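You operate a simulated robot arm through the tools that you are given. There is no shell and no other tool. Be economical: measure what you need, move in short steps, check, and stop when the job is done.

You are at the controls of a simulated robot arm. One attempt, no reset.

JOB
Grease the dry bearing with as many plunger pumps as its card says.
Fine: coupling into the grease port first, back in its rest after, then turn the bearing crank till the meter reads SMOOTH.
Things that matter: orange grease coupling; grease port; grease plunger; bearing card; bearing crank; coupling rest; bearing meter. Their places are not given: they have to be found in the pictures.

The check looks at the end state, three seconds after you hand in, the way a careful person would. Anything else that was tipped, shoved, dropped, spilled or broken makes it a failure.

ROBOT AND FRAMES
A 7-joint arm with a two-finger parallel gripper, fixed in place. Base frame: the origin is at the foot of the arm, x ahead of it, y to its left, z up; the work surface is at about z = 0.865. Units: m, rad, N and s.
With the tool pointing down near the work surface it reaches from about 0.3 to 0.7 m from the base axis. Its first joint turns from -1.152 to 1.152 rad. Payload 1.57 kg.
The tool frame sits at the grasp point between the pads (the TCP): z along the fingers, y along the line on which they close. The tips reach 0.03 m beyond it. Largest opening 0.11 m; finger width 0.024, thickness 0.012; the body of the gripper, 0.048 by 0.112 m, starts 0.078 m behind the TCP.
Orientation is told as [roll, pitch, yaw] about the base's x, y, z axes, in that order, counted from this pose: with the fingers straight down and closing along the base's y, the tool's x points along the base's -x, its y along +y and its z along -z.

CONTROLS
- The arm moves only by the tool send_rows. Its arguments are lists of equal length, an entry for each row: "linear": the shift along the tool's x, y, z in units of 40 mm (1.0 is 40 mm), a list of three; "delta_rot": the turn, a rotation vector about the tool's x, y, z in units of 4 degrees (1.0 is 4 degrees), a list of three; "jaw": the finger opening in cm, from 0 to 11. In form: {"linear": [[dx, dy, dz], ...], "delta_rot": [[ax, ay, az], ...], "jaw": [jaw, ...]}. A call has 1 to 12 rows; each row shifts and turns the commanded pose from where the row before left it, along the tool's axes as they then stand. A call with a number of a shift or a turn outside -1 to 1 is refused whole. A row lasts 0.2 s, in which the tool goes at most 0.05 m and 0.15 rad; a call with a longer step from one row to the next is refused whole, and so is a gripper value outside its range. Where a pose cannot be reached the arm comes as near as it can. A force on the tool above 40 N (or 10 N above the force at the start of the call, whichever is more), or a blocked arm, ends the call early, and 0.2 s more pass. The fingers move at their own pace (about 0.108 m/s each) and stop on an object; they squeeze with about 30 N. The grip force told is the motor's: it shows also when the fingers shut on nothing. Time passes only in rows, and 0.2 s behind the last, so rows that do not move let the fingers close. It gives the time, the measured TCP pose, the force on the tool (base axes), the opening and the grip force at its end, in the units of the frame above (readings bear some noise), and new pictures: "pictures" is both (left out), scene, wrist or none.
- Cameras (640 x 400 px; columns grow to the right, rows downward): "scene" is fixed at [0.177, -0.3973, 1.4198]; the picture's right is [0.68, -0.74, 0.00], its down [-0.31, -0.29, -0.91] and it looks along [0.67, 0.61, -0.42] (base axes); focal length 356 px, centre (320, 200). "wrist" rides on the gripper at [-0.036, 0, -0.08] in the tool frame; the picture's right is [0.00, -1.00, 0.00], its down [0.97, 0.00, -0.24] and it looks along [0.24, 0.00, 0.97] (tool axes); focal length 218 px, centre (320, 200).
- point_at(camera, pixels): there is no depth. For up to 12 entries [column, row, z] of the newest picture of that camera ("zoom" is the newest enlarged one), the place [x, y] in the base frame at which the ray of that pixel passes the height z, good to about 0.002 m. No time passes.
- inspect(camera, box): a new picture of the part [left, top, right, bottom] of that camera's present view, enlarged. No time passes.
- finish_job(): hands the job in; it is judged then, once.

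Go step by step. Measure first, check grasps and placings, and put right what went wrong. The budget is 80 turns and 120 pictures, counting those below and the enlarged ones. Unless the task says otherwise, let go and move clear before handing in, and close with one line.

The tools are called after "Emit:" by a JSON object that holds its "api" and its "payload". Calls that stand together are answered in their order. send_rows: Moves the arm, as the interface text tells. Its arguments: {"type":"object","properties":{"linear":{"type":"array","items":{"type":"array","items":{"type":"number"}}},"delta_rot":{"type":"array","items":{"type":"array","items":{"type":"number"}}},"jaw":{"type":"array","items":{"type":"number"}},"pictures":{"type":"string","enum":["both","scene","wrist","none"]}},"required":["linear","delta_rot","jaw"]} The other tools are called the same way: point_at (camera, pixels) gives the place at which the rays of pixels pass given heights; inspect (camera, box) takes an enlarged picture of a part of a camera's view; finish_job () hands the job in.

At the start:

```text
t: 0.0
ee_pos: [0.4226, 0.1782, 1.2059]
ee_rot: [0.0, 0.0, -0.002]
force: [-0.2, -0.8, -0.4]
width: 0.1101
gripper_force: 0.0
```

scene: 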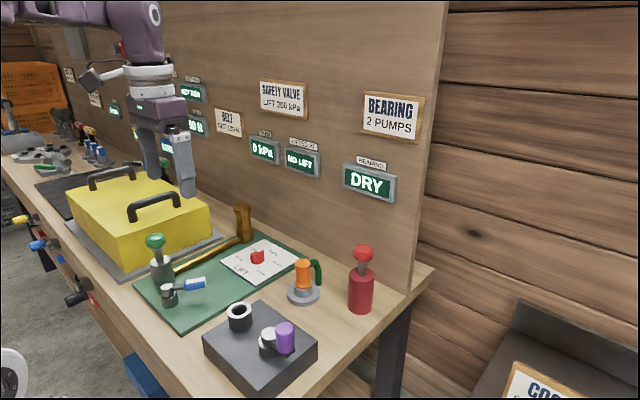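
wrist: 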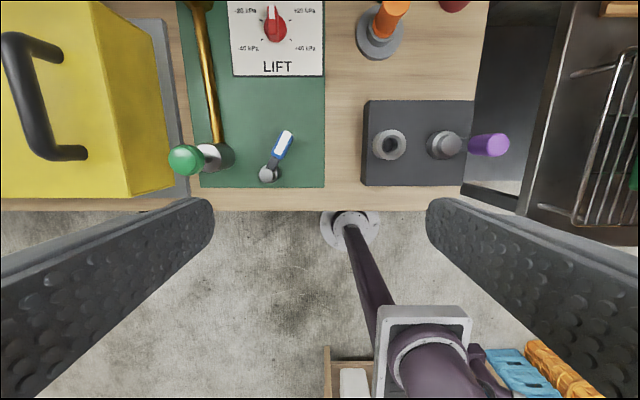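

The scene shows the BEARING card "2 PUMPS" (390,117), meter DRY (368,182), the orange coupling in its rest (303,280), a red plunger (362,280), and a dark block with the port (240,315) and the purple-knobbed crank (285,335). I'll enlarge that area first.

Emit:
{"api": "inspect", "payload": {"camera": "scene", "box": [190, 220, 430, 400]}}

Emit:
{"api": "inspect", "payload": {"camera": "wrist", "box": [320, 0, 520, 200]}}

Emit:
{"api": "inspect", "payload": {"camera": "scene", "box": [330, 80, 440, 210]}}

Emit:
{"api": "point_at", "payload": {"camera": "wrist", "pixels": [[389, 145, 0.92], [444, 145, 0.93], [489, 145, 0.95], [380, 38, 0.875], [363, 100, 0.92], [473, 184, 0.92], [393, 8, 0.93]]}}

```text
2.22 times, centred on (310, 310) of scene
```

zoom: 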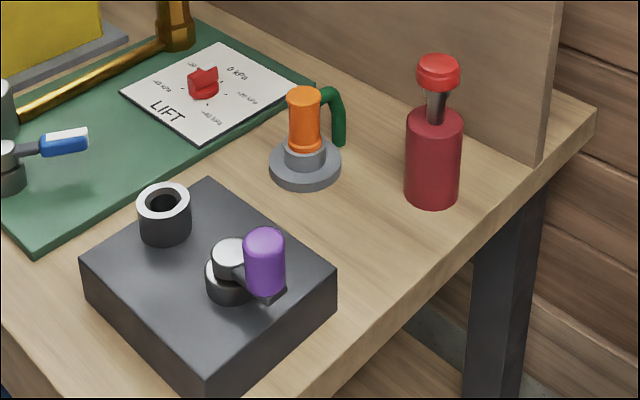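

```text
2.00 times, centred on (420, 100) of wrist
```

zoom: 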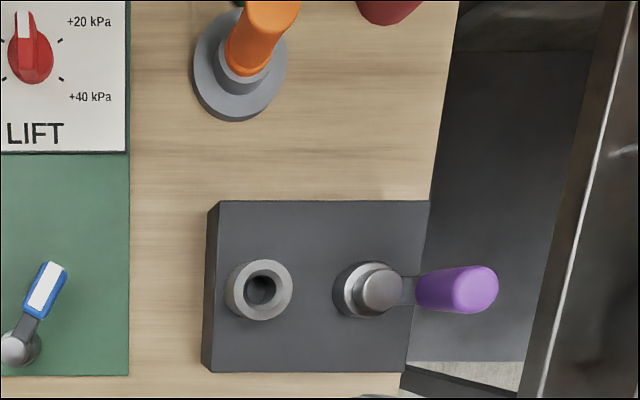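

```text
3.08 times, centred on (385, 145) of scene
```

zoom: 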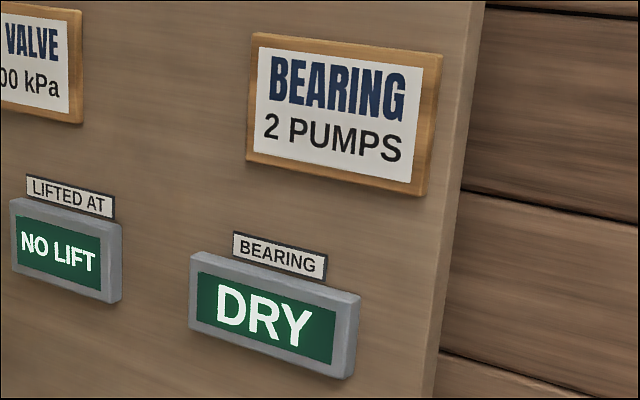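

```text
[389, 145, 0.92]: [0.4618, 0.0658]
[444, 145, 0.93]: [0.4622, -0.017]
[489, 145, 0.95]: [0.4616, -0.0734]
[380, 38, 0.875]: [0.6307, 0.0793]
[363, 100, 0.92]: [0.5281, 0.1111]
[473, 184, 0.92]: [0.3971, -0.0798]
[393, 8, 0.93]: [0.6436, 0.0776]
```

The close-ups confirm 2 PUMPS. I'll cross-check heights using the scene camera's rays.

Emit:
{"api": "point_at", "payload": {"camera": "scene", "pixels": [[239.3, 308.5, 0.92], [239.3, 308.5, 0.95], [269.5, 331, 0.93], [269.5, 331, 0.96], [284.8, 326, 0.96], [284.8, 326, 0.99], [302.8, 262, 0.93], [302.8, 262, 0.96], [303, 293, 0.87], [363, 249, 0.98], [363, 249, 1.01], [360.5, 304, 0.865]]}}

Emit:
{"api": "point_at", "payload": {"camera": "wrist", "pixels": [[389, 144, 0.92], [389, 144, 0.95], [452, 144, 0.93], [452, 144, 0.96], [498, 144, 0.96], [498, 144, 0.99], [393, 4, 0.93], [393, 4, 0.96], [380, 33, 0.87], [379, 36, 0.87]]}}

```text
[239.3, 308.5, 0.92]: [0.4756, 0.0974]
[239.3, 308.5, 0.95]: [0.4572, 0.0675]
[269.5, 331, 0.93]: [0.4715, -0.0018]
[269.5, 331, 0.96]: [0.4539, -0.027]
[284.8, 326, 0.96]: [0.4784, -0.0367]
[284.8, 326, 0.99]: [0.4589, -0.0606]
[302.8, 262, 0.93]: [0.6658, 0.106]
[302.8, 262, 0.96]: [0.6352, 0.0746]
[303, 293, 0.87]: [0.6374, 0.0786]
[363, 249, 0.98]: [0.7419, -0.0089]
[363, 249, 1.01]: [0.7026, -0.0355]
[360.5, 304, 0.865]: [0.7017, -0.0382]
```

```text
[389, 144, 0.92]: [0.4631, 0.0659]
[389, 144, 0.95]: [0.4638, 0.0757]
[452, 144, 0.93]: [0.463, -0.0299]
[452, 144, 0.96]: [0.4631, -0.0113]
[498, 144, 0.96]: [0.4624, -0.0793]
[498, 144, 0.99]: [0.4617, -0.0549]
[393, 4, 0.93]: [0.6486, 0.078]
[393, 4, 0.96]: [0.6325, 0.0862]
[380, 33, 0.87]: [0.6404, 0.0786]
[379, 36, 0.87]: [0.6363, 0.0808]
```

Triangulated: port top ≈ (0.461,0.074,0.945), hub (0.463,-0.015), knob top (0.461,-0.058,0.985), coupling (0.637,0.079) with top ≈0.96, plunger cap ≈ (0.702,-0.037,1.01). I'll move above the coupling to see its green handle.

Emit:
{"api": "send_rows", "payload": {"linear": [[-0.742, -0.413, 0.25], [-0.742, -0.413, 0.25], [-0.742, -0.413, 0.25], [-0.742, -0.413, 0.25], [-0.742, -0.413, 0.25], [-0.742, -0.413, 0.25], [0, 0, 0]], "delta_rot": [[0, 0, 0], [0, 0, 0], [0, 0, 0], [0, 0, 0], [0, 0, 0], [0, 0, 0], [0, 0, 0]], "jaw": [11, 11, 11, 11, 11, 11, 11]}}

```text
t: 1.6
ee_pos: [0.6006, 0.0797, 1.1441]
ee_rot: [0.001, 0.0, -0.001]
force: [1.1, 0.3, -0.9]
width: 0.1098
gripper_force: 0.0
```

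scene: 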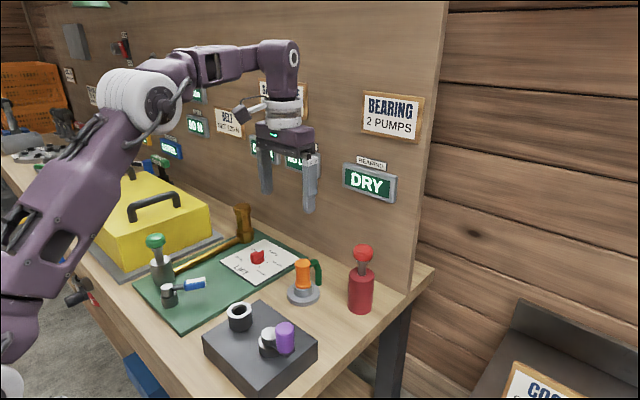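
wrist: 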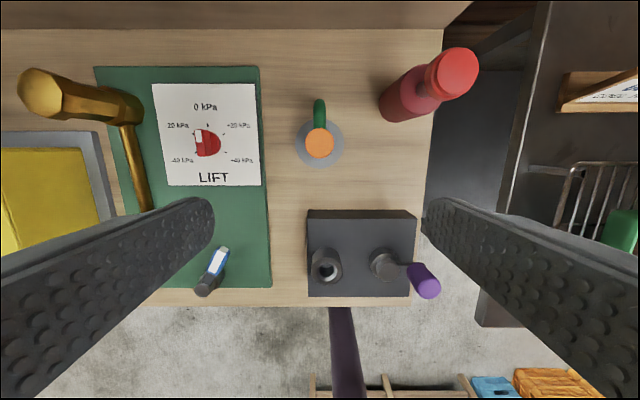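

The coupling top is at (320,143) with its green hose stub pointing +x, so closing along y is clear. Refining positions.

Emit:
{"api": "point_at", "payload": {"camera": "wrist", "pixels": [[320, 143, 0.96], [306, 143, 0.96], [320, 148, 0.87], [455, 72, 1.01], [398, 104, 0.865], [326, 265, 0.945], [384, 262, 0.95], [428, 285, 0.985], [320, 101, 0.96], [300, 28, 0.865]]}}

Emit:
{"api": "inspect", "payload": {"camera": "wrist", "box": [280, 80, 360, 180]}}

Emit:
{"api": "inspect", "payload": {"camera": "scene", "box": [270, 230, 390, 330]}}

```text
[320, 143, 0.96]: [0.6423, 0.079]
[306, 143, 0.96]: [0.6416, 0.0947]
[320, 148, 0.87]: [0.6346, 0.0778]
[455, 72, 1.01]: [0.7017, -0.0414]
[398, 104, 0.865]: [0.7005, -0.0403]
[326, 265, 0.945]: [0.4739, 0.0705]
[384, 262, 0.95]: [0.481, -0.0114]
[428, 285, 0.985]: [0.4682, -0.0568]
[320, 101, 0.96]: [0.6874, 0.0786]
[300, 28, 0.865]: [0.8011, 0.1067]
```

```text
4.00 times, centred on (320, 130) of wrist
```

zoom: 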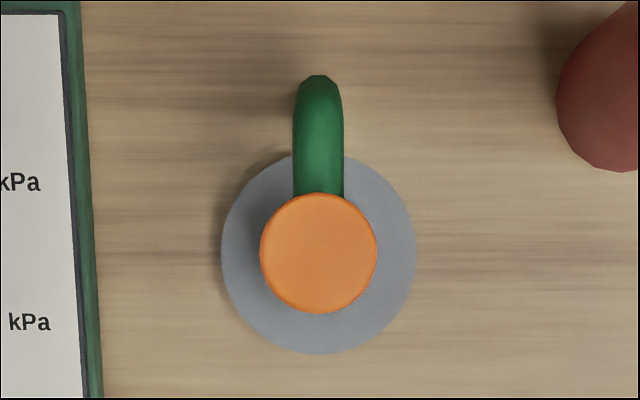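

```text
4.00 times, centred on (330, 280) of scene
```

zoom: 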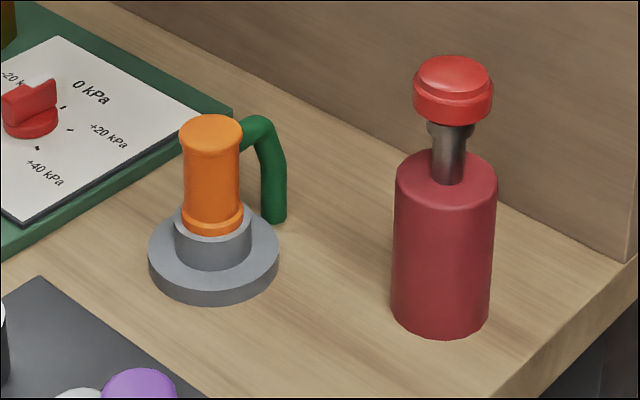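

Coupling is Ø≈0.035 at (0.640,0.079), orange body z≈0.896–0.96. Descending around it with open fingers.

Emit:
{"api": "send_rows", "payload": {"linear": [[-0.98, -0.02, 0], [0, 0, 0.74], [0, 0, 0.74], [0, 0, 0.74], [0, 0, 0.74], [0, 0, 0.74], [0, 0, 0.74], [0, 0, 0.7], [0, 0, 0]], "delta_rot": [[0, 0, 0], [0, 0, 0], [0, 0, 0], [0, 0, 0], [0, 0, 0], [0, 0, 0], [0, 0, 0], [0, 0, 0], [0, 0, 0]], "jaw": [8, 8, 8, 8, 8, 8, 8, 8, 8]}}

Emit:
{"api": "inspect", "payload": {"camera": "scene", "box": [250, 220, 370, 320]}}

```text
t: 3.6
ee_pos: [0.6282, 0.079, 0.9354]
ee_rot: [-0.001, -0.001, -0.001]
force: [0.8, 0.2, 0.4]
width: 0.0802
gripper_force: 0.0
out of reach, approached as far as the arm can: row 1
```

scene: 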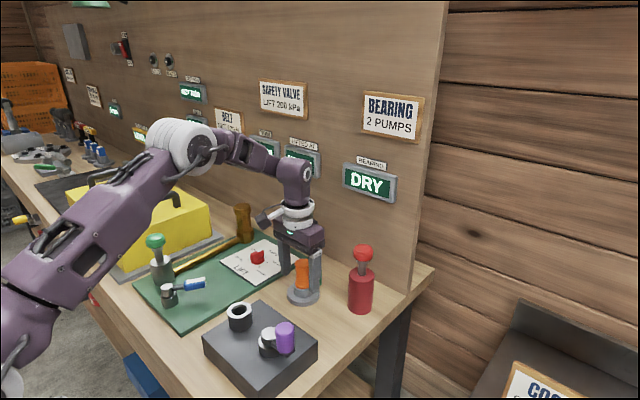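
wrist: 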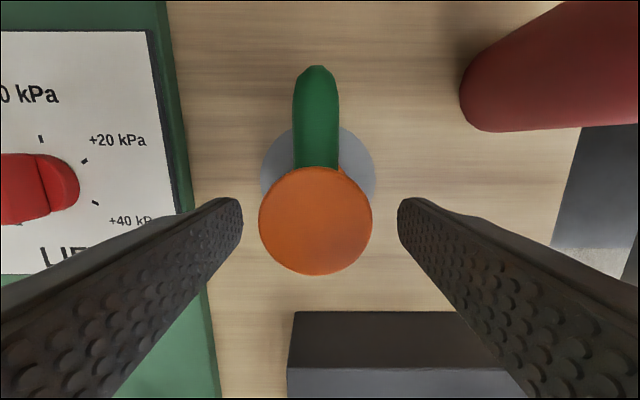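

```text
4.00 times, centred on (310, 270) of scene
```

zoom: 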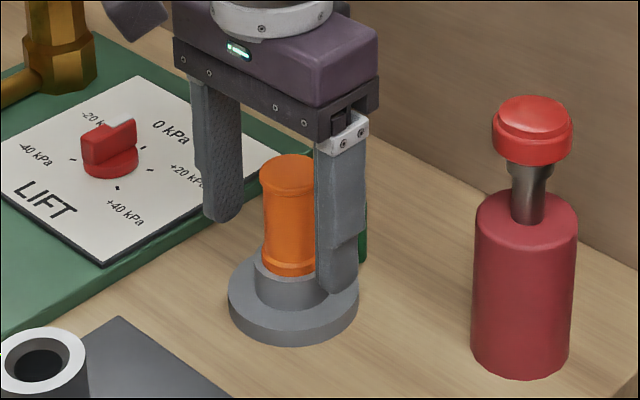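

The row 1 shortfall leaves me at x 0.628; coupling top centre is at (315,221) in wrist. Measuring the true offset.

Emit:
{"api": "point_at", "payload": {"camera": "wrist", "pixels": [[315, 222, 0.96], [259, 222, 0.96], [373, 222, 0.96], [316, 275, 0.955], [295, 145, 0.95], [317, 66, 0.945]]}}

Emit:
{"api": "send_rows", "payload": {"linear": [[-0.28, 0, 0], [0, 0, 0]], "delta_rot": [[0, 0, 0], [0, 0, 0]], "jaw": [8, 8], "pictures": "wrist"}}

```text
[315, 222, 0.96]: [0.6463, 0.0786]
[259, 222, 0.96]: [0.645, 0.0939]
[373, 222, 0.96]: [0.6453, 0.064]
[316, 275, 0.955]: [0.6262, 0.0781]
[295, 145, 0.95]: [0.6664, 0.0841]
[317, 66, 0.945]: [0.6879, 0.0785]
```

```text
t: 4.2
ee_pos: [0.6383, 0.0782, 0.9349]
ee_rot: [-0.001, 0.0, -0.002]
force: [0.2, 0.3, -0.1]
width: 0.0801
gripper_force: 0.0
```

wrist: 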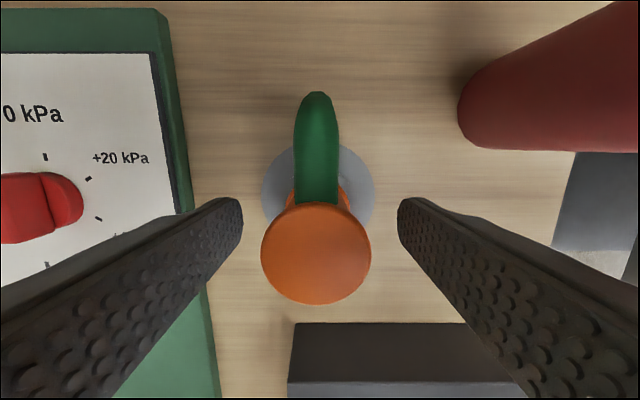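

Nearly centred (coupling x≈0.642). A small nudge and close.

Emit:
{"api": "send_rows", "payload": {"linear": [[-0.1, 0, 0], [0, 0, 0], [0, 0, 0], [0, 0, 0], [0, 0, 0]], "delta_rot": [[0, 0, 0], [0, 0, 0], [0, 0, 0], [0, 0, 0], [0, 0, 0]], "jaw": [8, 4, 2, 2, 2], "pictures": "wrist"}}

```text
t: 5.4
ee_pos: [0.6421, 0.0784, 0.935]
ee_rot: [0.0, -0.002, -0.003]
force: [0.6, -0.5, 0.4]
width: 0.0352
gripper_force: 30.3
```

wrist: 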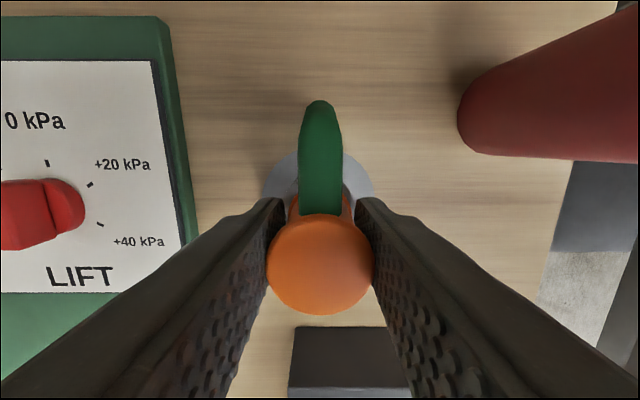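

Gripped at 0.035 width. Lifting straight up 0.10 m.

Emit:
{"api": "send_rows", "payload": {"linear": [[0, 0, -0.3], [0, 0, -0.5], [0, 0, -0.5], [0, 0, -0.5], [0, 0, -0.5], [0, 0, 0]], "delta_rot": [[0, 0, 0], [0, 0, 0], [0, 0, 0], [0, 0, 0], [0, 0, 0], [0, 0, 0]], "jaw": [2, 2, 2, 2, 2, 2], "pictures": "scene"}}

Emit:
{"api": "inspect", "payload": {"camera": "scene", "box": [220, 200, 380, 330]}}

```text
t: 6.8
ee_pos: [0.6452, 0.079, 1.0276]
ee_rot: [0.0, 0.001, 0.0]
force: [0.4, -1.3, -2.0]
width: 0.0351
gripper_force: 30.1
```

scene: 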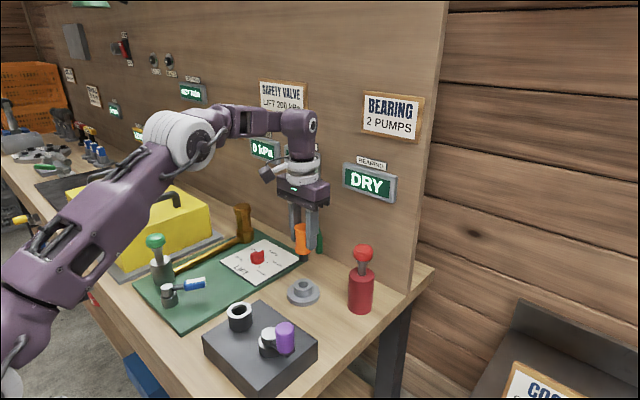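

```text
3.08 times, centred on (300, 265) of scene
```

zoom: 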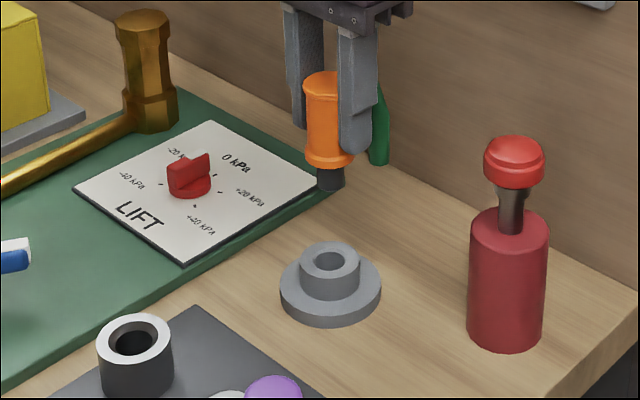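

Coupling lifted cleanly with a short dark nozzle below; the rest hole is now visible. Getting rim heights from the rays.

Emit:
{"api": "point_at", "payload": {"camera": "scene", "pixels": [[303.2, 285.1, 0.89], [303.2, 285.1, 0.9], [239.3, 310.8, 0.935], [239.3, 310.8, 0.945], [239.3, 310.8, 0.955]]}}

Emit:
{"api": "send_rows", "payload": {"linear": [[0.8, 0, -0.4], [0.8, 0, 0], [0.8, 0, 0], [0.8, 0, 0], [0, 0, 0]], "delta_rot": [[0, 0, 0], [0, 0, 0], [0, 0, 0], [0, 0, 0], [0, 0, 0]], "jaw": [2, 2, 2, 2, 2]}}

```text
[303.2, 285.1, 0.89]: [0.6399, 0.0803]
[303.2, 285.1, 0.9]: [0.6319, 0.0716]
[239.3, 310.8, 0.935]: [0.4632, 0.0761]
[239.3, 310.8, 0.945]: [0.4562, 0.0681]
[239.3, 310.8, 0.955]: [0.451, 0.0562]
```

```text
t: 8.0
ee_pos: [0.5143, 0.0781, 1.0432]
ee_rot: [0.0, 0.0, -0.001]
force: [0.3, 0.7, -1.3]
width: 0.0354
gripper_force: 30.2
```

scene: 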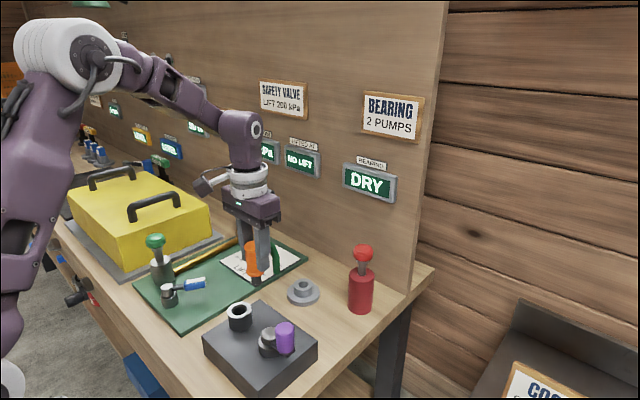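
wrist: 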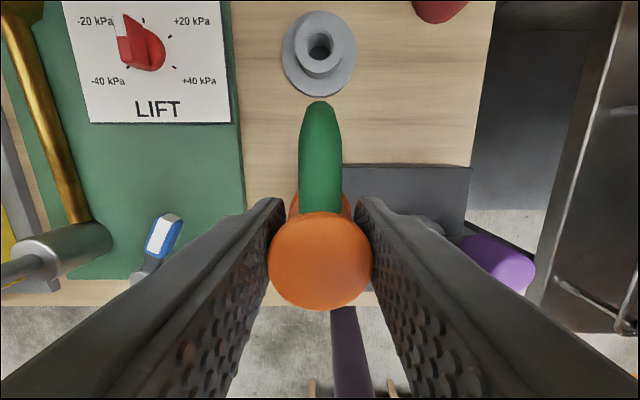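

The port needs a cleaner look; I'll shift back and left so that neither hose nor fingers hide it.

Emit:
{"api": "send_rows", "payload": {"linear": [[0.8, 0.25, -0.2], [0.8, 0.25, -0.2], [0.8, 0.25, 0], [0.4, 0.15, 0], [0, 0, 0]], "delta_rot": [[0, 0, 0], [0, 0, 0], [0, 0, 0], [0, 0, 0], [0, 0, 0]], "jaw": [2, 2, 2, 2, 2], "pictures": "wrist"}}

Emit:
{"api": "inspect", "payload": {"camera": "wrist", "box": [300, 40, 460, 180]}}

```text
t: 9.2
ee_pos: [0.4024, 0.1163, 1.0591]
ee_rot: [0.0, 0.0, -0.001]
force: [0.4, -0.4, -1.7]
width: 0.0352
gripper_force: 29.4
```

wrist: 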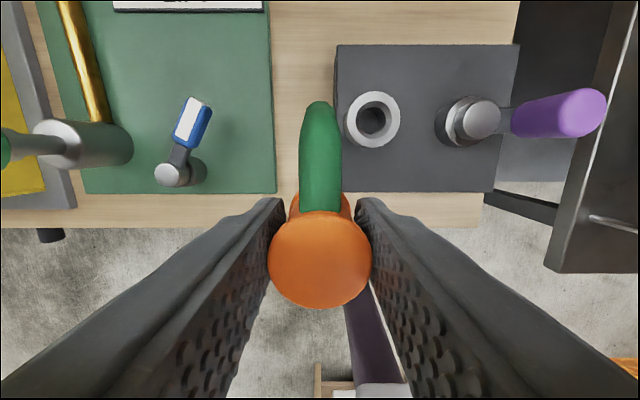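

```text
2.86 times, centred on (380, 110) of wrist
```

zoom: 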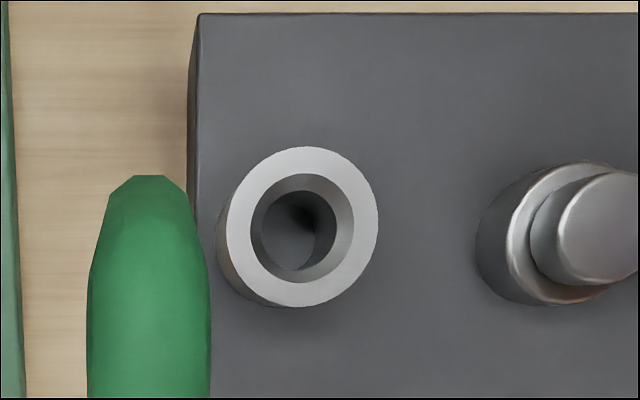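

Port ring centre is at zoom (303,226), with a chamfered hole. Converting it.

Emit:
{"api": "point_at", "payload": {"camera": "zoom", "pixels": [[303, 226, 0.935], [303, 226, 0.94], [303, 226, 0.945], [229, 226, 0.94], [378, 226, 0.94], [602, 229, 0.95]]}}

Emit:
{"api": "point_at", "payload": {"camera": "wrist", "pixels": [[580, 112, 0.985], [480, 119, 0.955], [335, 45, 0.91], [510, 190, 0.91]]}}

```text
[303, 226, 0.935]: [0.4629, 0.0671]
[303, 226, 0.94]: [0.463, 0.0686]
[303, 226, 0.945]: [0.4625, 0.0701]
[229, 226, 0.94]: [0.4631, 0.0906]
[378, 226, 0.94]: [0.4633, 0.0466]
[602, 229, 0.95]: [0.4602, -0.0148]
```

```text
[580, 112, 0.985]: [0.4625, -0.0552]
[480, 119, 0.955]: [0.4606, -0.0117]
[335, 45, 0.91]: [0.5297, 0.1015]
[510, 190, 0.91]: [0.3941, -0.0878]
```

Port ≈ (0.463,0.070), rim z≈0.942, so seated TCP z should be ≈0.987. I'll hover at z≈1.018 above it and check alignment.

Emit:
{"api": "send_rows", "payload": {"linear": [[-0.75, -0.57, 0], [-0.75, -0.58, 0], [0, 0, 0.5], [0, 0, 0.5], [0, 0, 0]], "delta_rot": [[0, 0, 0], [0, 0, 0], [0, 0, 0], [0, 0, 0], [0, 0, 0]], "jaw": [2, 2, 2, 2, 2]}}

Emit:
{"api": "inspect", "payload": {"camera": "scene", "box": [200, 250, 296, 330]}}

```text
t: 10.4
ee_pos: [0.464, 0.069, 1.0175]
ee_rot: [-0.001, 0.0, -0.001]
force: [-0.3, -0.6, -2.1]
width: 0.035
gripper_force: 30.5
```

scene: 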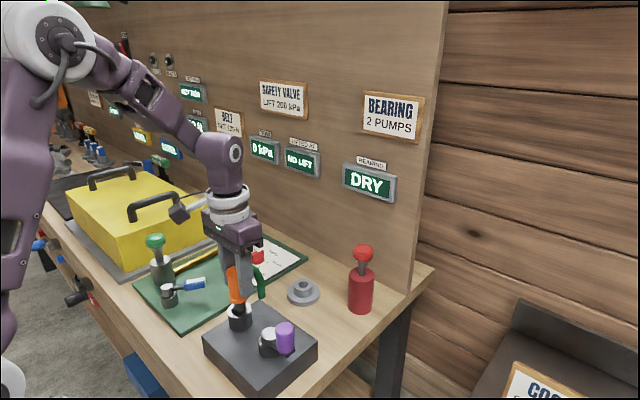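
wrist: 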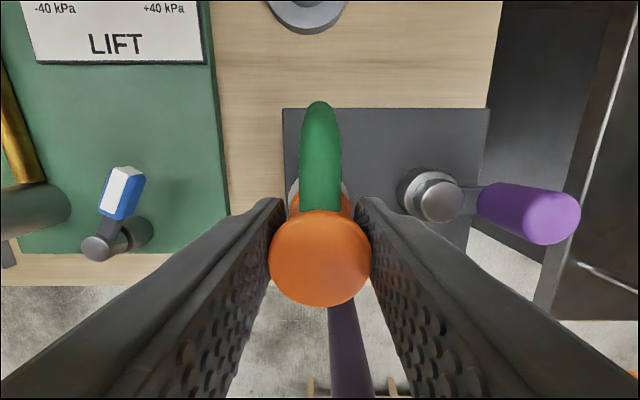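

```text
5.00 times, centred on (248, 290) of scene
```

zoom: 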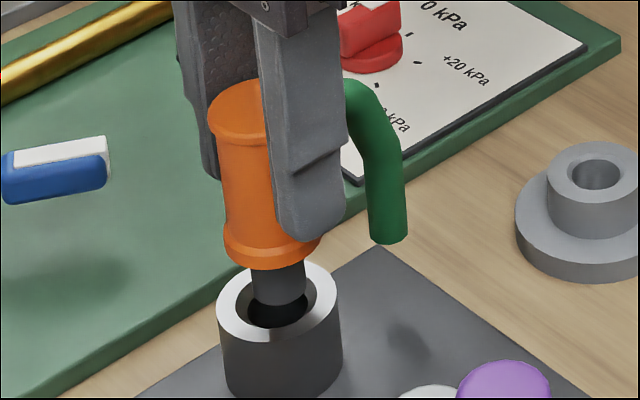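

The nozzle (zoom 278,305) is centred over the port hole (279,300). Lowering slowly to seat.

Emit:
{"api": "send_rows", "payload": {"linear": [[0, 0, 0.15], [0, 0, 0.15], [0, 0, 0.15], [0, 0, 0.15], [0, 0, 0.1], [0, 0, 0]], "delta_rot": [[0, 0, 0], [0, 0, 0], [0, 0, 0], [0, 0, 0], [0, 0, 0], [0, 0, 0]], "jaw": [2, 2, 2, 2, 2, 2], "pictures": "scene"}}

Emit:
{"api": "inspect", "payload": {"camera": "scene", "box": [200, 250, 296, 330]}}

```text
t: 11.8
ee_pos: [0.4635, 0.0696, 0.9904]
ee_rot: [0.0, -0.002, 0.001]
force: [0.7, 1.1, -1.2]
width: 0.0354
gripper_force: 29.7
```

scene: 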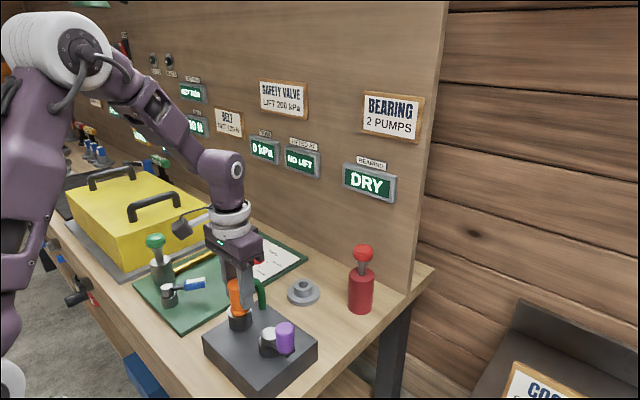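

```text
5.00 times, centred on (248, 290) of scene
```

zoom: 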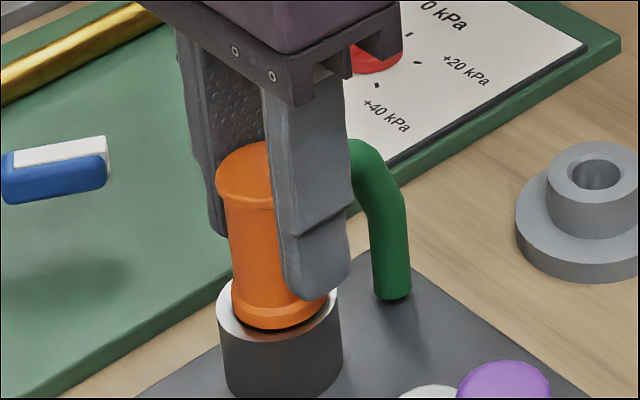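

The coupling has entered the port with no resistance, and its collar is almost on the rim. A few mm more.

Emit:
{"api": "send_rows", "payload": {"linear": [[0, 0, 0.06], [0, 0, 0.05], [0, 0, 0.05], [0, 0, 0]], "delta_rot": [[0, 0, 0], [0, 0, 0], [0, 0, 0], [0, 0, 0]], "jaw": [2, 2, 2, 2], "pictures": "none"}}

Emit:
{"api": "inspect", "payload": {"camera": "scene", "box": [200, 250, 296, 330]}}

```text
t: 12.8
ee_pos: [0.4644, 0.0703, 0.9855]
ee_rot: [0.002, -0.002, -0.001]
force: [-2.3, 2.6, 20.2]
width: 0.0351
gripper_force: 29.6
```

```text
5.00 times, centred on (248, 290) of scene
```

zoom: 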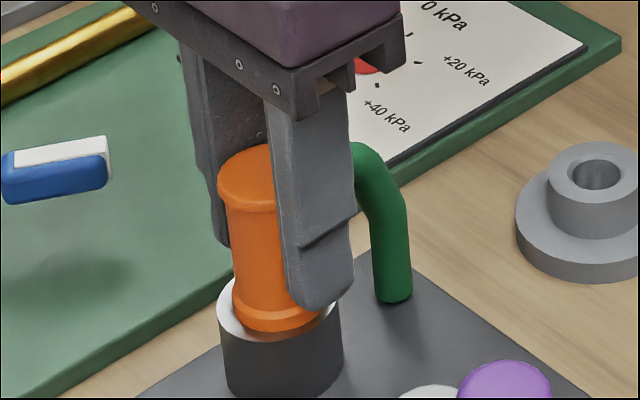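

Seated: 20 N upward at z 0.9855. Relieving slightly, opening, and retreating upward.

Emit:
{"api": "send_rows", "payload": {"linear": [[0, 0, -0.06], [0, 0, 0], [0, 0, 0], [0, 0, 0], [0, 0, -0.5], [0, 0, -0.8], [0, 0, -0.8], [0, 0, -0.6], [0, 0, 0]], "delta_rot": [[0, 0, 0], [0, 0, 0], [0, 0, 0], [0, 0, 0], [0, 0, 0], [0, 0, 0], [0, 0, 0], [0, 0, 0], [0, 0, 0]], "jaw": [2, 7, 7, 7, 7, 7, 7, 7, 7]}}

Emit:
{"api": "inspect", "payload": {"camera": "scene", "box": [200, 250, 296, 330]}}

```text
t: 14.8
ee_pos: [0.4647, 0.0693, 1.0944]
ee_rot: [-0.001, -0.001, -0.003]
force: [0.2, 0.5, -0.9]
width: 0.0699
gripper_force: 0.0
```

scene: 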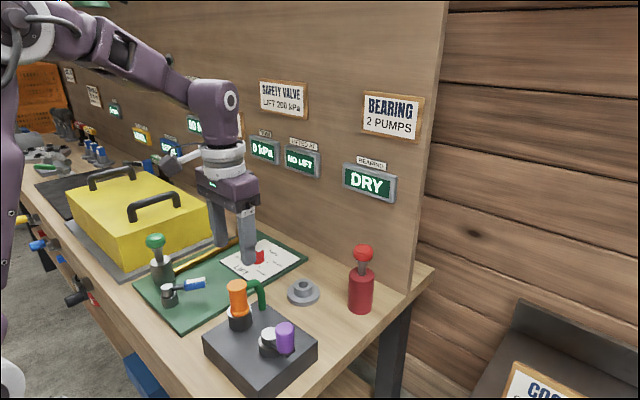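
wrist: 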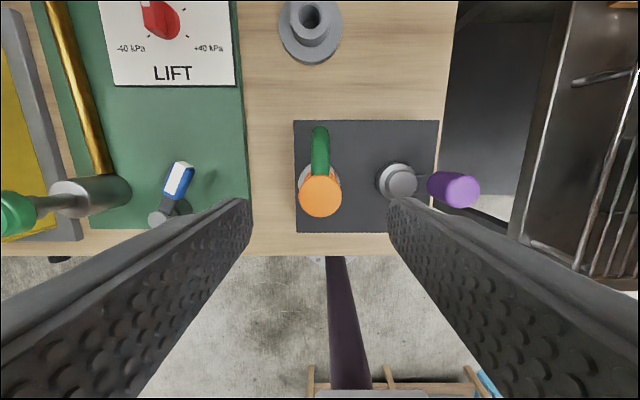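

```text
5.00 times, centred on (248, 290) of scene
```

zoom: 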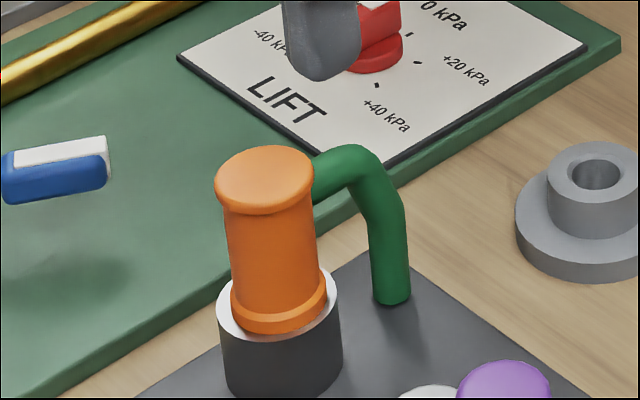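

The coupling stands seated in the port on its own. The plunger at (0.702,-0.039) is at the reach limit, so I'll tilt the closed fingers 24° outward and hover over the cap.

Emit:
{"api": "send_rows", "payload": {"linear": [[0, 0, 0], [0, 0, 0], [0, 0, 0], [0, 0, 0], [0, 0, 0], [0, 0, 0], [-0.895, -0.45, 0.398], [-0.895, -0.45, 0.398], [-0.895, -0.45, 0.398], [-0.895, -0.45, 0.398], [-0.895, -0.45, 0.398], [-0.895, -0.45, 0.398]], "delta_rot": [[0, -1, 0], [0, -1, 0], [0, -1, 0], [0, -1, 0], [0, -1, 0], [0, -1, 0], [0, 0, 0], [0, 0, 0], [0, 0, 0], [0, 0, 0], [0, 0, 0], [0, 0, 0]], "jaw": [0, 0, 0, 0, 0, 0, 0, 0, 0, 0, 0, 0]}}

```text
t: 17.4
ee_pos: [0.6982, -0.0409, 1.0951]
ee_rot: [0.001, -0.42, -0.002]
force: [1.5, -0.4, 0.1]
width: 0.0
gripper_force: 21.2
```

scene: 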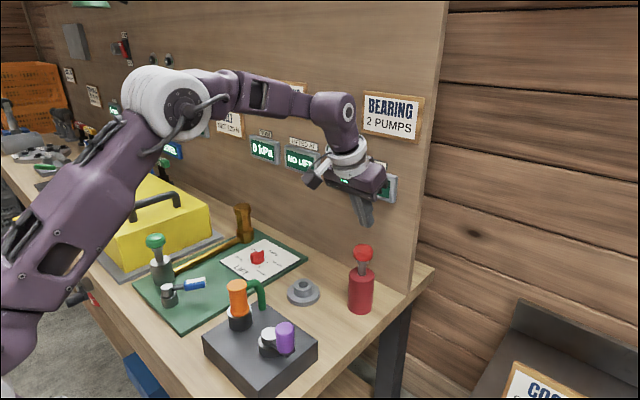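
wrist: 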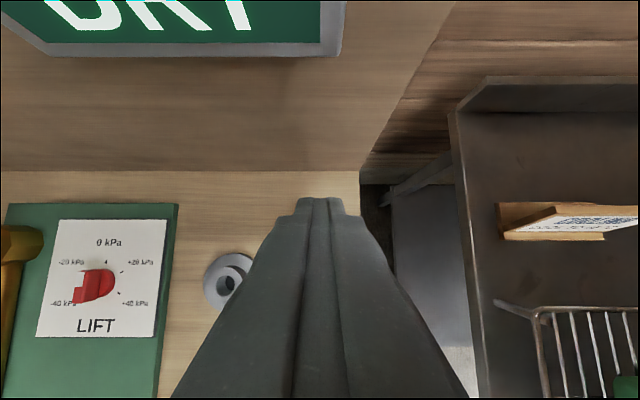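

Hovering at (0.698,-0.041,1.095). Lowering 40 mm vertically to just above the cap and checking.

Emit:
{"api": "send_rows", "payload": {"linear": [[0.17, 0, 0.47], [0.19, 0, 0.465], [0, 0, 0]], "delta_rot": [[0, 0, 0], [0, 0, 0], [0, 0, 0]], "jaw": [0, 0, 0], "pictures": "none"}}

Emit:
{"api": "inspect", "payload": {"camera": "scene", "box": [310, 200, 420, 320]}}

```text
t: 18.2
ee_pos: [0.6993, -0.0396, 1.0537]
ee_rot: [-0.001, -0.42, -0.002]
force: [0.1, -0.1, -1.0]
width: 0.0
gripper_force: 20.8
```

```text
3.33 times, centred on (365, 260) of scene
```

zoom: 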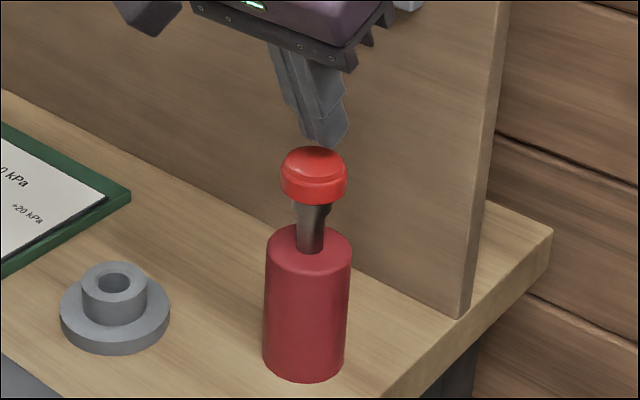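

The tip sits about 10 mm over the cap centre, aligned. Pressing down in small vertical steps; the force will tell.

Emit:
{"api": "send_rows", "payload": {"linear": [[0.051, 0, 0.114], [0.051, 0, 0.114], [0.051, 0, 0.114], [0.051, 0, 0.114], [0.051, 0, 0.114], [0.051, 0, 0.114], [0, 0, 0]], "delta_rot": [[0, 0, 0], [0, 0, 0], [0, 0, 0], [0, 0, 0], [0, 0, 0], [0, 0, 0], [0, 0, 0]], "jaw": [0, 0, 0, 0, 0, 0, 0], "pictures": "none"}}

Emit:
{"api": "inspect", "payload": {"camera": "scene", "box": [310, 140, 420, 320]}}

```text
t: 19.8
ee_pos: [0.7019, -0.0394, 1.026]
ee_rot: [0.002, -0.419, -0.002]
force: [0.1, -1.8, 5.8]
width: 0.0
gripper_force: 21.6
```

```text
2.22 times, centred on (365, 230) of scene
```

zoom: 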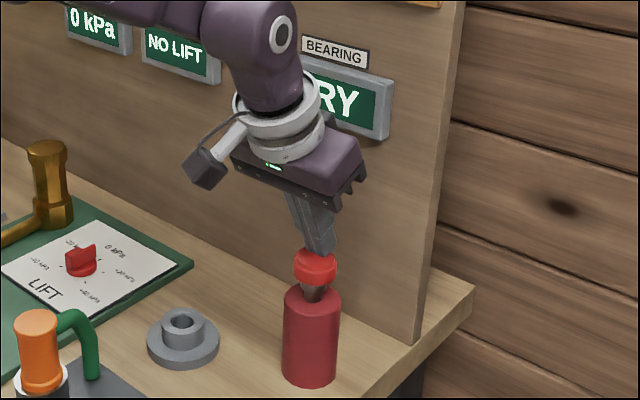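

The plunger is moving down against a ~6 N spring. Continuing to the bottom.

Emit:
{"api": "send_rows", "payload": {"linear": [[0.041, 0, 0.091], [0.041, 0, 0.091], [0.041, 0, 0.091], [0.041, 0, 0.091], [0.041, 0, 0.091], [0.041, 0, 0.091], [0, 0, 0]], "delta_rot": [[0, 0, 0], [0, 0, 0], [0, 0, 0], [0, 0, 0], [0, 0, 0], [0, 0, 0], [0, 0, 0]], "jaw": [0, 0, 0, 0, 0, 0, 0], "pictures": "none"}}

Emit:
{"api": "inspect", "payload": {"camera": "scene", "box": [310, 140, 420, 320]}}

```text
t: 21.2
ee_pos: [0.7045, -0.0379, 1.0089]
ee_rot: [-0.002, -0.429, 0.0]
force: [-1.0, 0.4, 10.5]
width: 0.0002
gripper_force: 21.0
stopped in row 6: the force on the tool passed its limit (the readings are from after the stop); the commanded pose is now the measured one
```

```text
2.22 times, centred on (365, 230) of scene
```

zoom: 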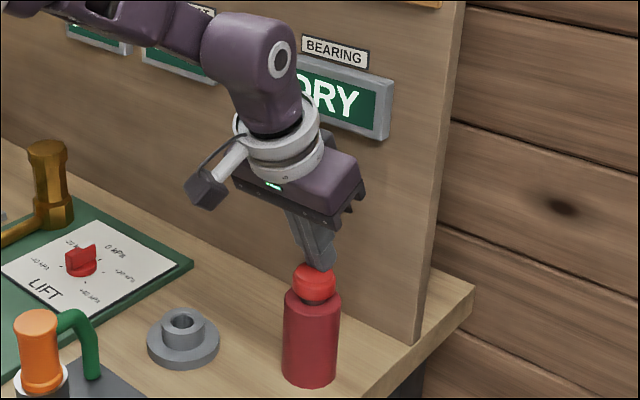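

Hard stop reached (stroke ≈30 mm, force limit). Rising fully clear so the plunger springs back.

Emit:
{"api": "send_rows", "payload": {"linear": [[-0.13, 0, -0.37], [-0.13, 0, -0.37], [-0.13, 0, -0.37], [0, 0, 0], [0, 0, 0]], "delta_rot": [[0, 0, 0], [0, 0, 0], [0, 0, 0], [0, 0, 0], [0, 0, 0]], "jaw": [0, 0, 0, 0, 0], "pictures": "none"}}

Emit:
{"api": "inspect", "payload": {"camera": "scene", "box": [310, 140, 420, 320]}}

```text
t: 22.4
ee_pos: [0.6994, -0.0394, 1.0528]
ee_rot: [0.0, -0.424, 0.0]
force: [-0.4, 0.2, 1.0]
width: 0.0
gripper_force: 21.3
```

```text
2.22 times, centred on (365, 230) of scene
```

zoom: 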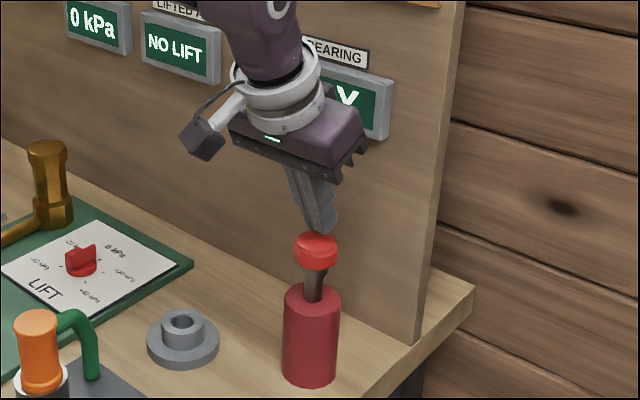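

The plunger has returned fully (cap at zoom 315,250) and the bottle is unmoved. Second pump, same stroke.

Emit:
{"api": "send_rows", "payload": {"linear": [[0.041, 0, 0.091], [0.041, 0, 0.091], [0.041, 0, 0.091], [0.041, 0, 0.091], [0.041, 0, 0.091], [0.041, 0, 0.091], [0.041, 0, 0.091], [0.041, 0, 0.091], [0.041, 0, 0.091], [0.041, 0, 0.091], [0.041, 0, 0.091], [0.041, 0, 0.091]], "delta_rot": [[0, 0, 0], [0, 0, 0], [0, 0, 0], [0, 0, 0], [0, 0, 0], [0, 0, 0], [0, 0, 0], [0, 0, 0], [0, 0, 0], [0, 0, 0], [0, 0, 0], [0, 0, 0]], "jaw": [0, 0, 0, 0, 0, 0, 0, 0, 0, 0, 0, 0], "pictures": "none"}}

Emit:
{"api": "inspect", "payload": {"camera": "scene", "box": [310, 140, 420, 320]}}

```text
t: 25.0
ee_pos: [0.699, -0.0374, 1.008]
ee_rot: [-0.001, -0.429, 0.0]
force: [-12.5, -2.1, 28.4]
width: 0.0
gripper_force: 21.3
```

```text
2.22 times, centred on (365, 230) of scene
```

zoom: 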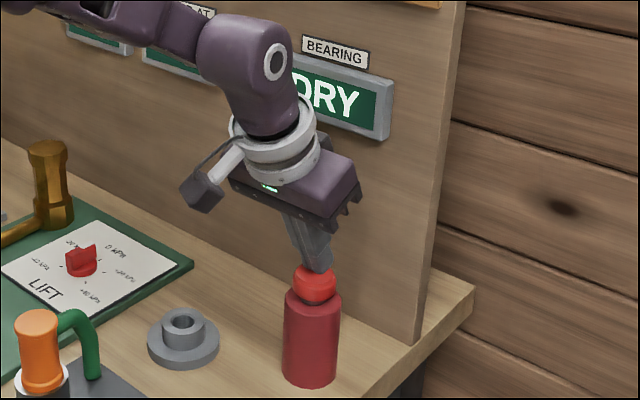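

Second full stroke done (same bottom z 1.008, 28 N). Rising and returning to above the port.

Emit:
{"api": "send_rows", "payload": {"linear": [[-0.305, 0, -0.685], [-0.305, 0, -0.685], [-0.305, 0, -0.685], [0.88, 0.45, -0.398], [0.88, 0.45, -0.398], [0.88, 0.45, -0.398], [0.88, 0.45, -0.398], [0.88, 0.45, -0.398], [0.88, 0.45, -0.398], [0, 0, 0]], "delta_rot": [[0, 0, 0], [0, 0, 0], [0, 0, 0], [0, 0, 0], [0, 0, 0], [0, 0, 0], [0, 0, 0], [0, 0, 0], [0, 0, 0], [0, 0, 0]], "jaw": [0, 0, 0, 0, 0, 0, 0, 0, 0, 0], "pictures": "scene"}}

```text
t: 27.2
ee_pos: [0.4665, 0.0672, 1.0973]
ee_rot: [0.0, -0.426, 0.0]
force: [-0.8, -0.3, -0.5]
width: 0.0
gripper_force: 21.2
```

scene: 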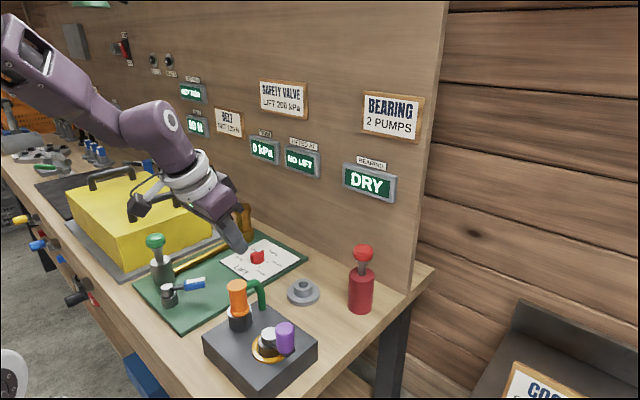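

A yellow grease ring now shows around the crank hub (268,348). Untilting, opening, and then regrasping the coupling.

Emit:
{"api": "send_rows", "payload": {"linear": [[0, 0, 0], [0, 0, 0], [0, 0, 0], [0, 0, 0], [0, 0, 0], [0, 0, 0], [0, 0, 0], [0.05, 0.06, 0], [0, 0, 0]], "delta_rot": [[0, 0.872, 0], [0, 0.872, 0], [0, 0.872, 0], [0, 0.872, 0], [0, 0.872, 0], [0, 0.872, 0], [0, 0.872, 0], [0, 0, 0], [0, 0, 0]], "jaw": [7, 7, 7, 7, 7, 7, 7, 7, 7], "pictures": "wrist"}}

Emit:
{"api": "inspect", "payload": {"camera": "scene", "box": [200, 250, 340, 390]}}

```text
t: 29.2
ee_pos: [0.465, 0.0718, 1.0957]
ee_rot: [0.002, 0.002, 0.0]
force: [0.7, 0.1, -0.1]
width: 0.0702
gripper_force: 0.1
```

wrist: 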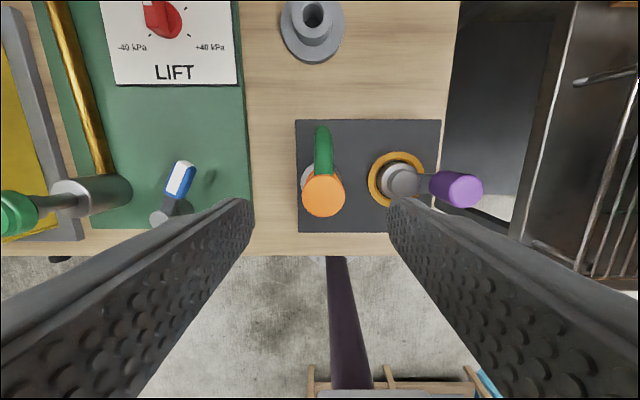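

```text
2.86 times, centred on (270, 320) of scene
```

zoom: 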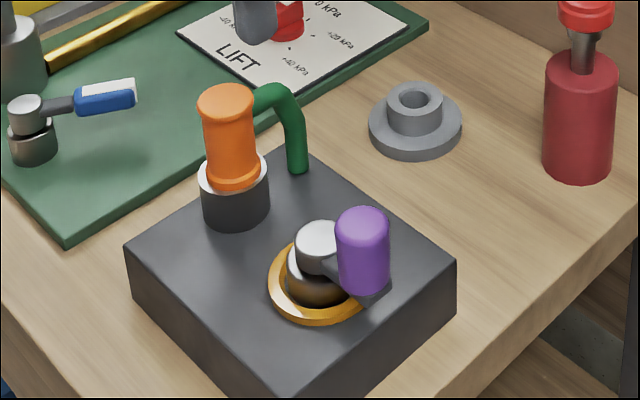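

Untilted and aligned. Lowering to z≈0.987, gripping, and checking.

Emit:
{"api": "send_rows", "payload": {"linear": [[0, -0.04, 0.7], [0, 0, 0.7], [0, 0, 0.7], [0, 0, 0.62], [0, 0, 0], [0, 0, 0], [0, 0, 0], [0, 0, 0]], "delta_rot": [[0, 0, 0], [0, 0, 0], [0, 0, 0], [0, 0, 0], [0, 0, 0], [0, 0, 0], [0, 0, 0], [0, 0, 0]], "jaw": [7, 7, 7, 7, 7, 2, 2, 2], "pictures": "wrist"}}

```text
t: 31.0
ee_pos: [0.4632, 0.0693, 0.9874]
ee_rot: [-0.001, 0.003, -0.001]
force: [0.3, 0.0, -0.3]
width: 0.0353
gripper_force: 30.2
```

wrist: 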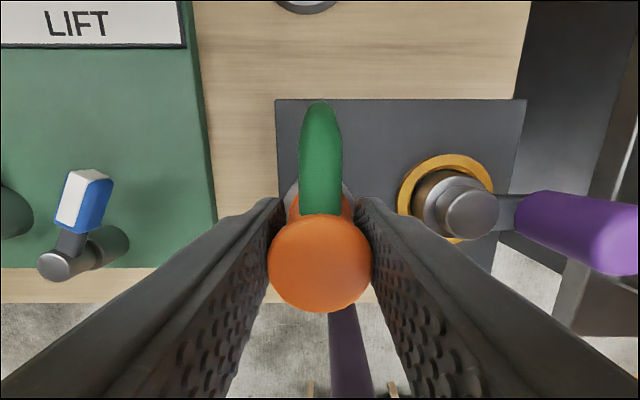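

Gripped identically (0.0353). Lifting out and carrying to hover above the rest.

Emit:
{"api": "send_rows", "payload": {"linear": [[0, 0, -0.3], [0, 0, -0.4], [0, 0, -0.45], [-0.895, 0.046, 0], [-0.895, 0.046, 0], [-0.895, 0.046, 0], [-0.895, 0.046, 0], [-0.895, 0.046, 0], [0, 0, 0.4], [0, 0, 0.4], [0, 0, 0.2], [0, 0, 0]], "delta_rot": [[0, 0, 0], [0, 0, 0], [0, 0, 0], [0, 0, 0], [0, 0, 0], [0, 0, 0], [0, 0, 0], [0, 0, 0], [0, 0, 0], [0, 0, 0], [0, 0, 0], [0, 0, 0]], "jaw": [2, 2, 2, 2, 2, 2, 2, 2, 2, 2, 2, 2], "pictures": "wrist"}}

Emit:
{"api": "inspect", "payload": {"camera": "scene", "box": [256, 230, 352, 310]}}

```text
t: 33.6
ee_pos: [0.6436, 0.0778, 0.9925]
ee_rot: [0.001, 0.003, -0.001]
force: [0.0, 1.0, -2.0]
width: 0.0353
gripper_force: 29.8
```

wrist: 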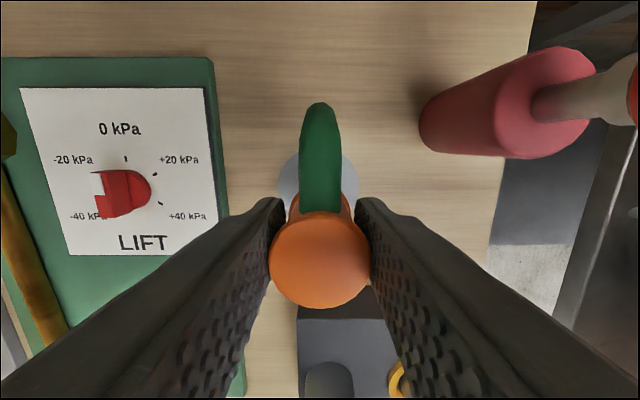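

```text
5.00 times, centred on (304, 270) of scene
```

zoom: 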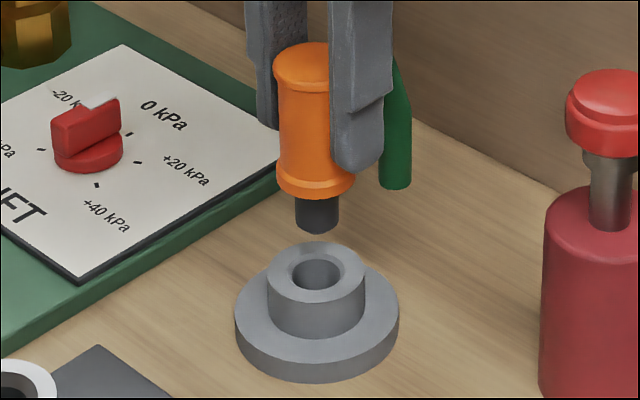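

Nozzle (zoom col 317) lines up with the rest hole (316,272). Lowering to just at the rim to verify depth alignment.

Emit:
{"api": "send_rows", "payload": {"linear": [[0, 0, 0.3], [0, 0, 0.3], [0, 0, 0.2], [0, 0, 0]], "delta_rot": [[0, 0, 0], [0, 0, 0], [0, 0, 0], [0, 0, 0]], "jaw": [2, 2, 2, 2], "pictures": "none"}}

Emit:
{"api": "inspect", "payload": {"camera": "scene", "box": [256, 230, 352, 310]}}

```text
t: 34.6
ee_pos: [0.643, 0.0778, 0.9615]
ee_rot: [0.0, 0.002, 0.001]
force: [-0.4, -0.2, -2.4]
width: 0.0353
gripper_force: 29.6
```

```text
5.00 times, centred on (304, 270) of scene
```

zoom: 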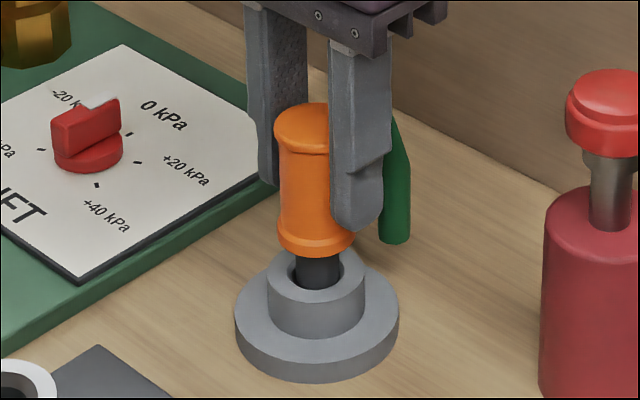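

The nozzle tip appears to be inside the hole with no reaction force. Continuing slowly to seat (~0.937).

Emit:
{"api": "send_rows", "payload": {"linear": [[0, 0, 0.12], [0, 0, 0.12], [0, 0, 0.12], [0, 0, 0.12], [0, 0, 0.06], [0, 0, 0]], "delta_rot": [[0, 0, 0], [0, 0, 0], [0, 0, 0], [0, 0, 0], [0, 0, 0], [0, 0, 0]], "jaw": [2, 2, 2, 2, 2, 2], "pictures": "none"}}

Emit:
{"api": "inspect", "payload": {"camera": "scene", "box": [256, 230, 352, 310]}}

```text
t: 36.0
ee_pos: [0.6433, 0.0784, 0.9389]
ee_rot: [0.0, 0.003, 0.0]
force: [-0.8, 0.7, 0.3]
width: 0.035
gripper_force: 30.4
```

```text
5.00 times, centred on (304, 270) of scene
```

zoom: 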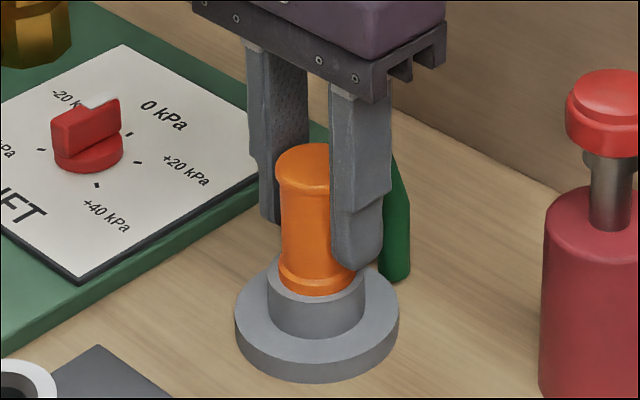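

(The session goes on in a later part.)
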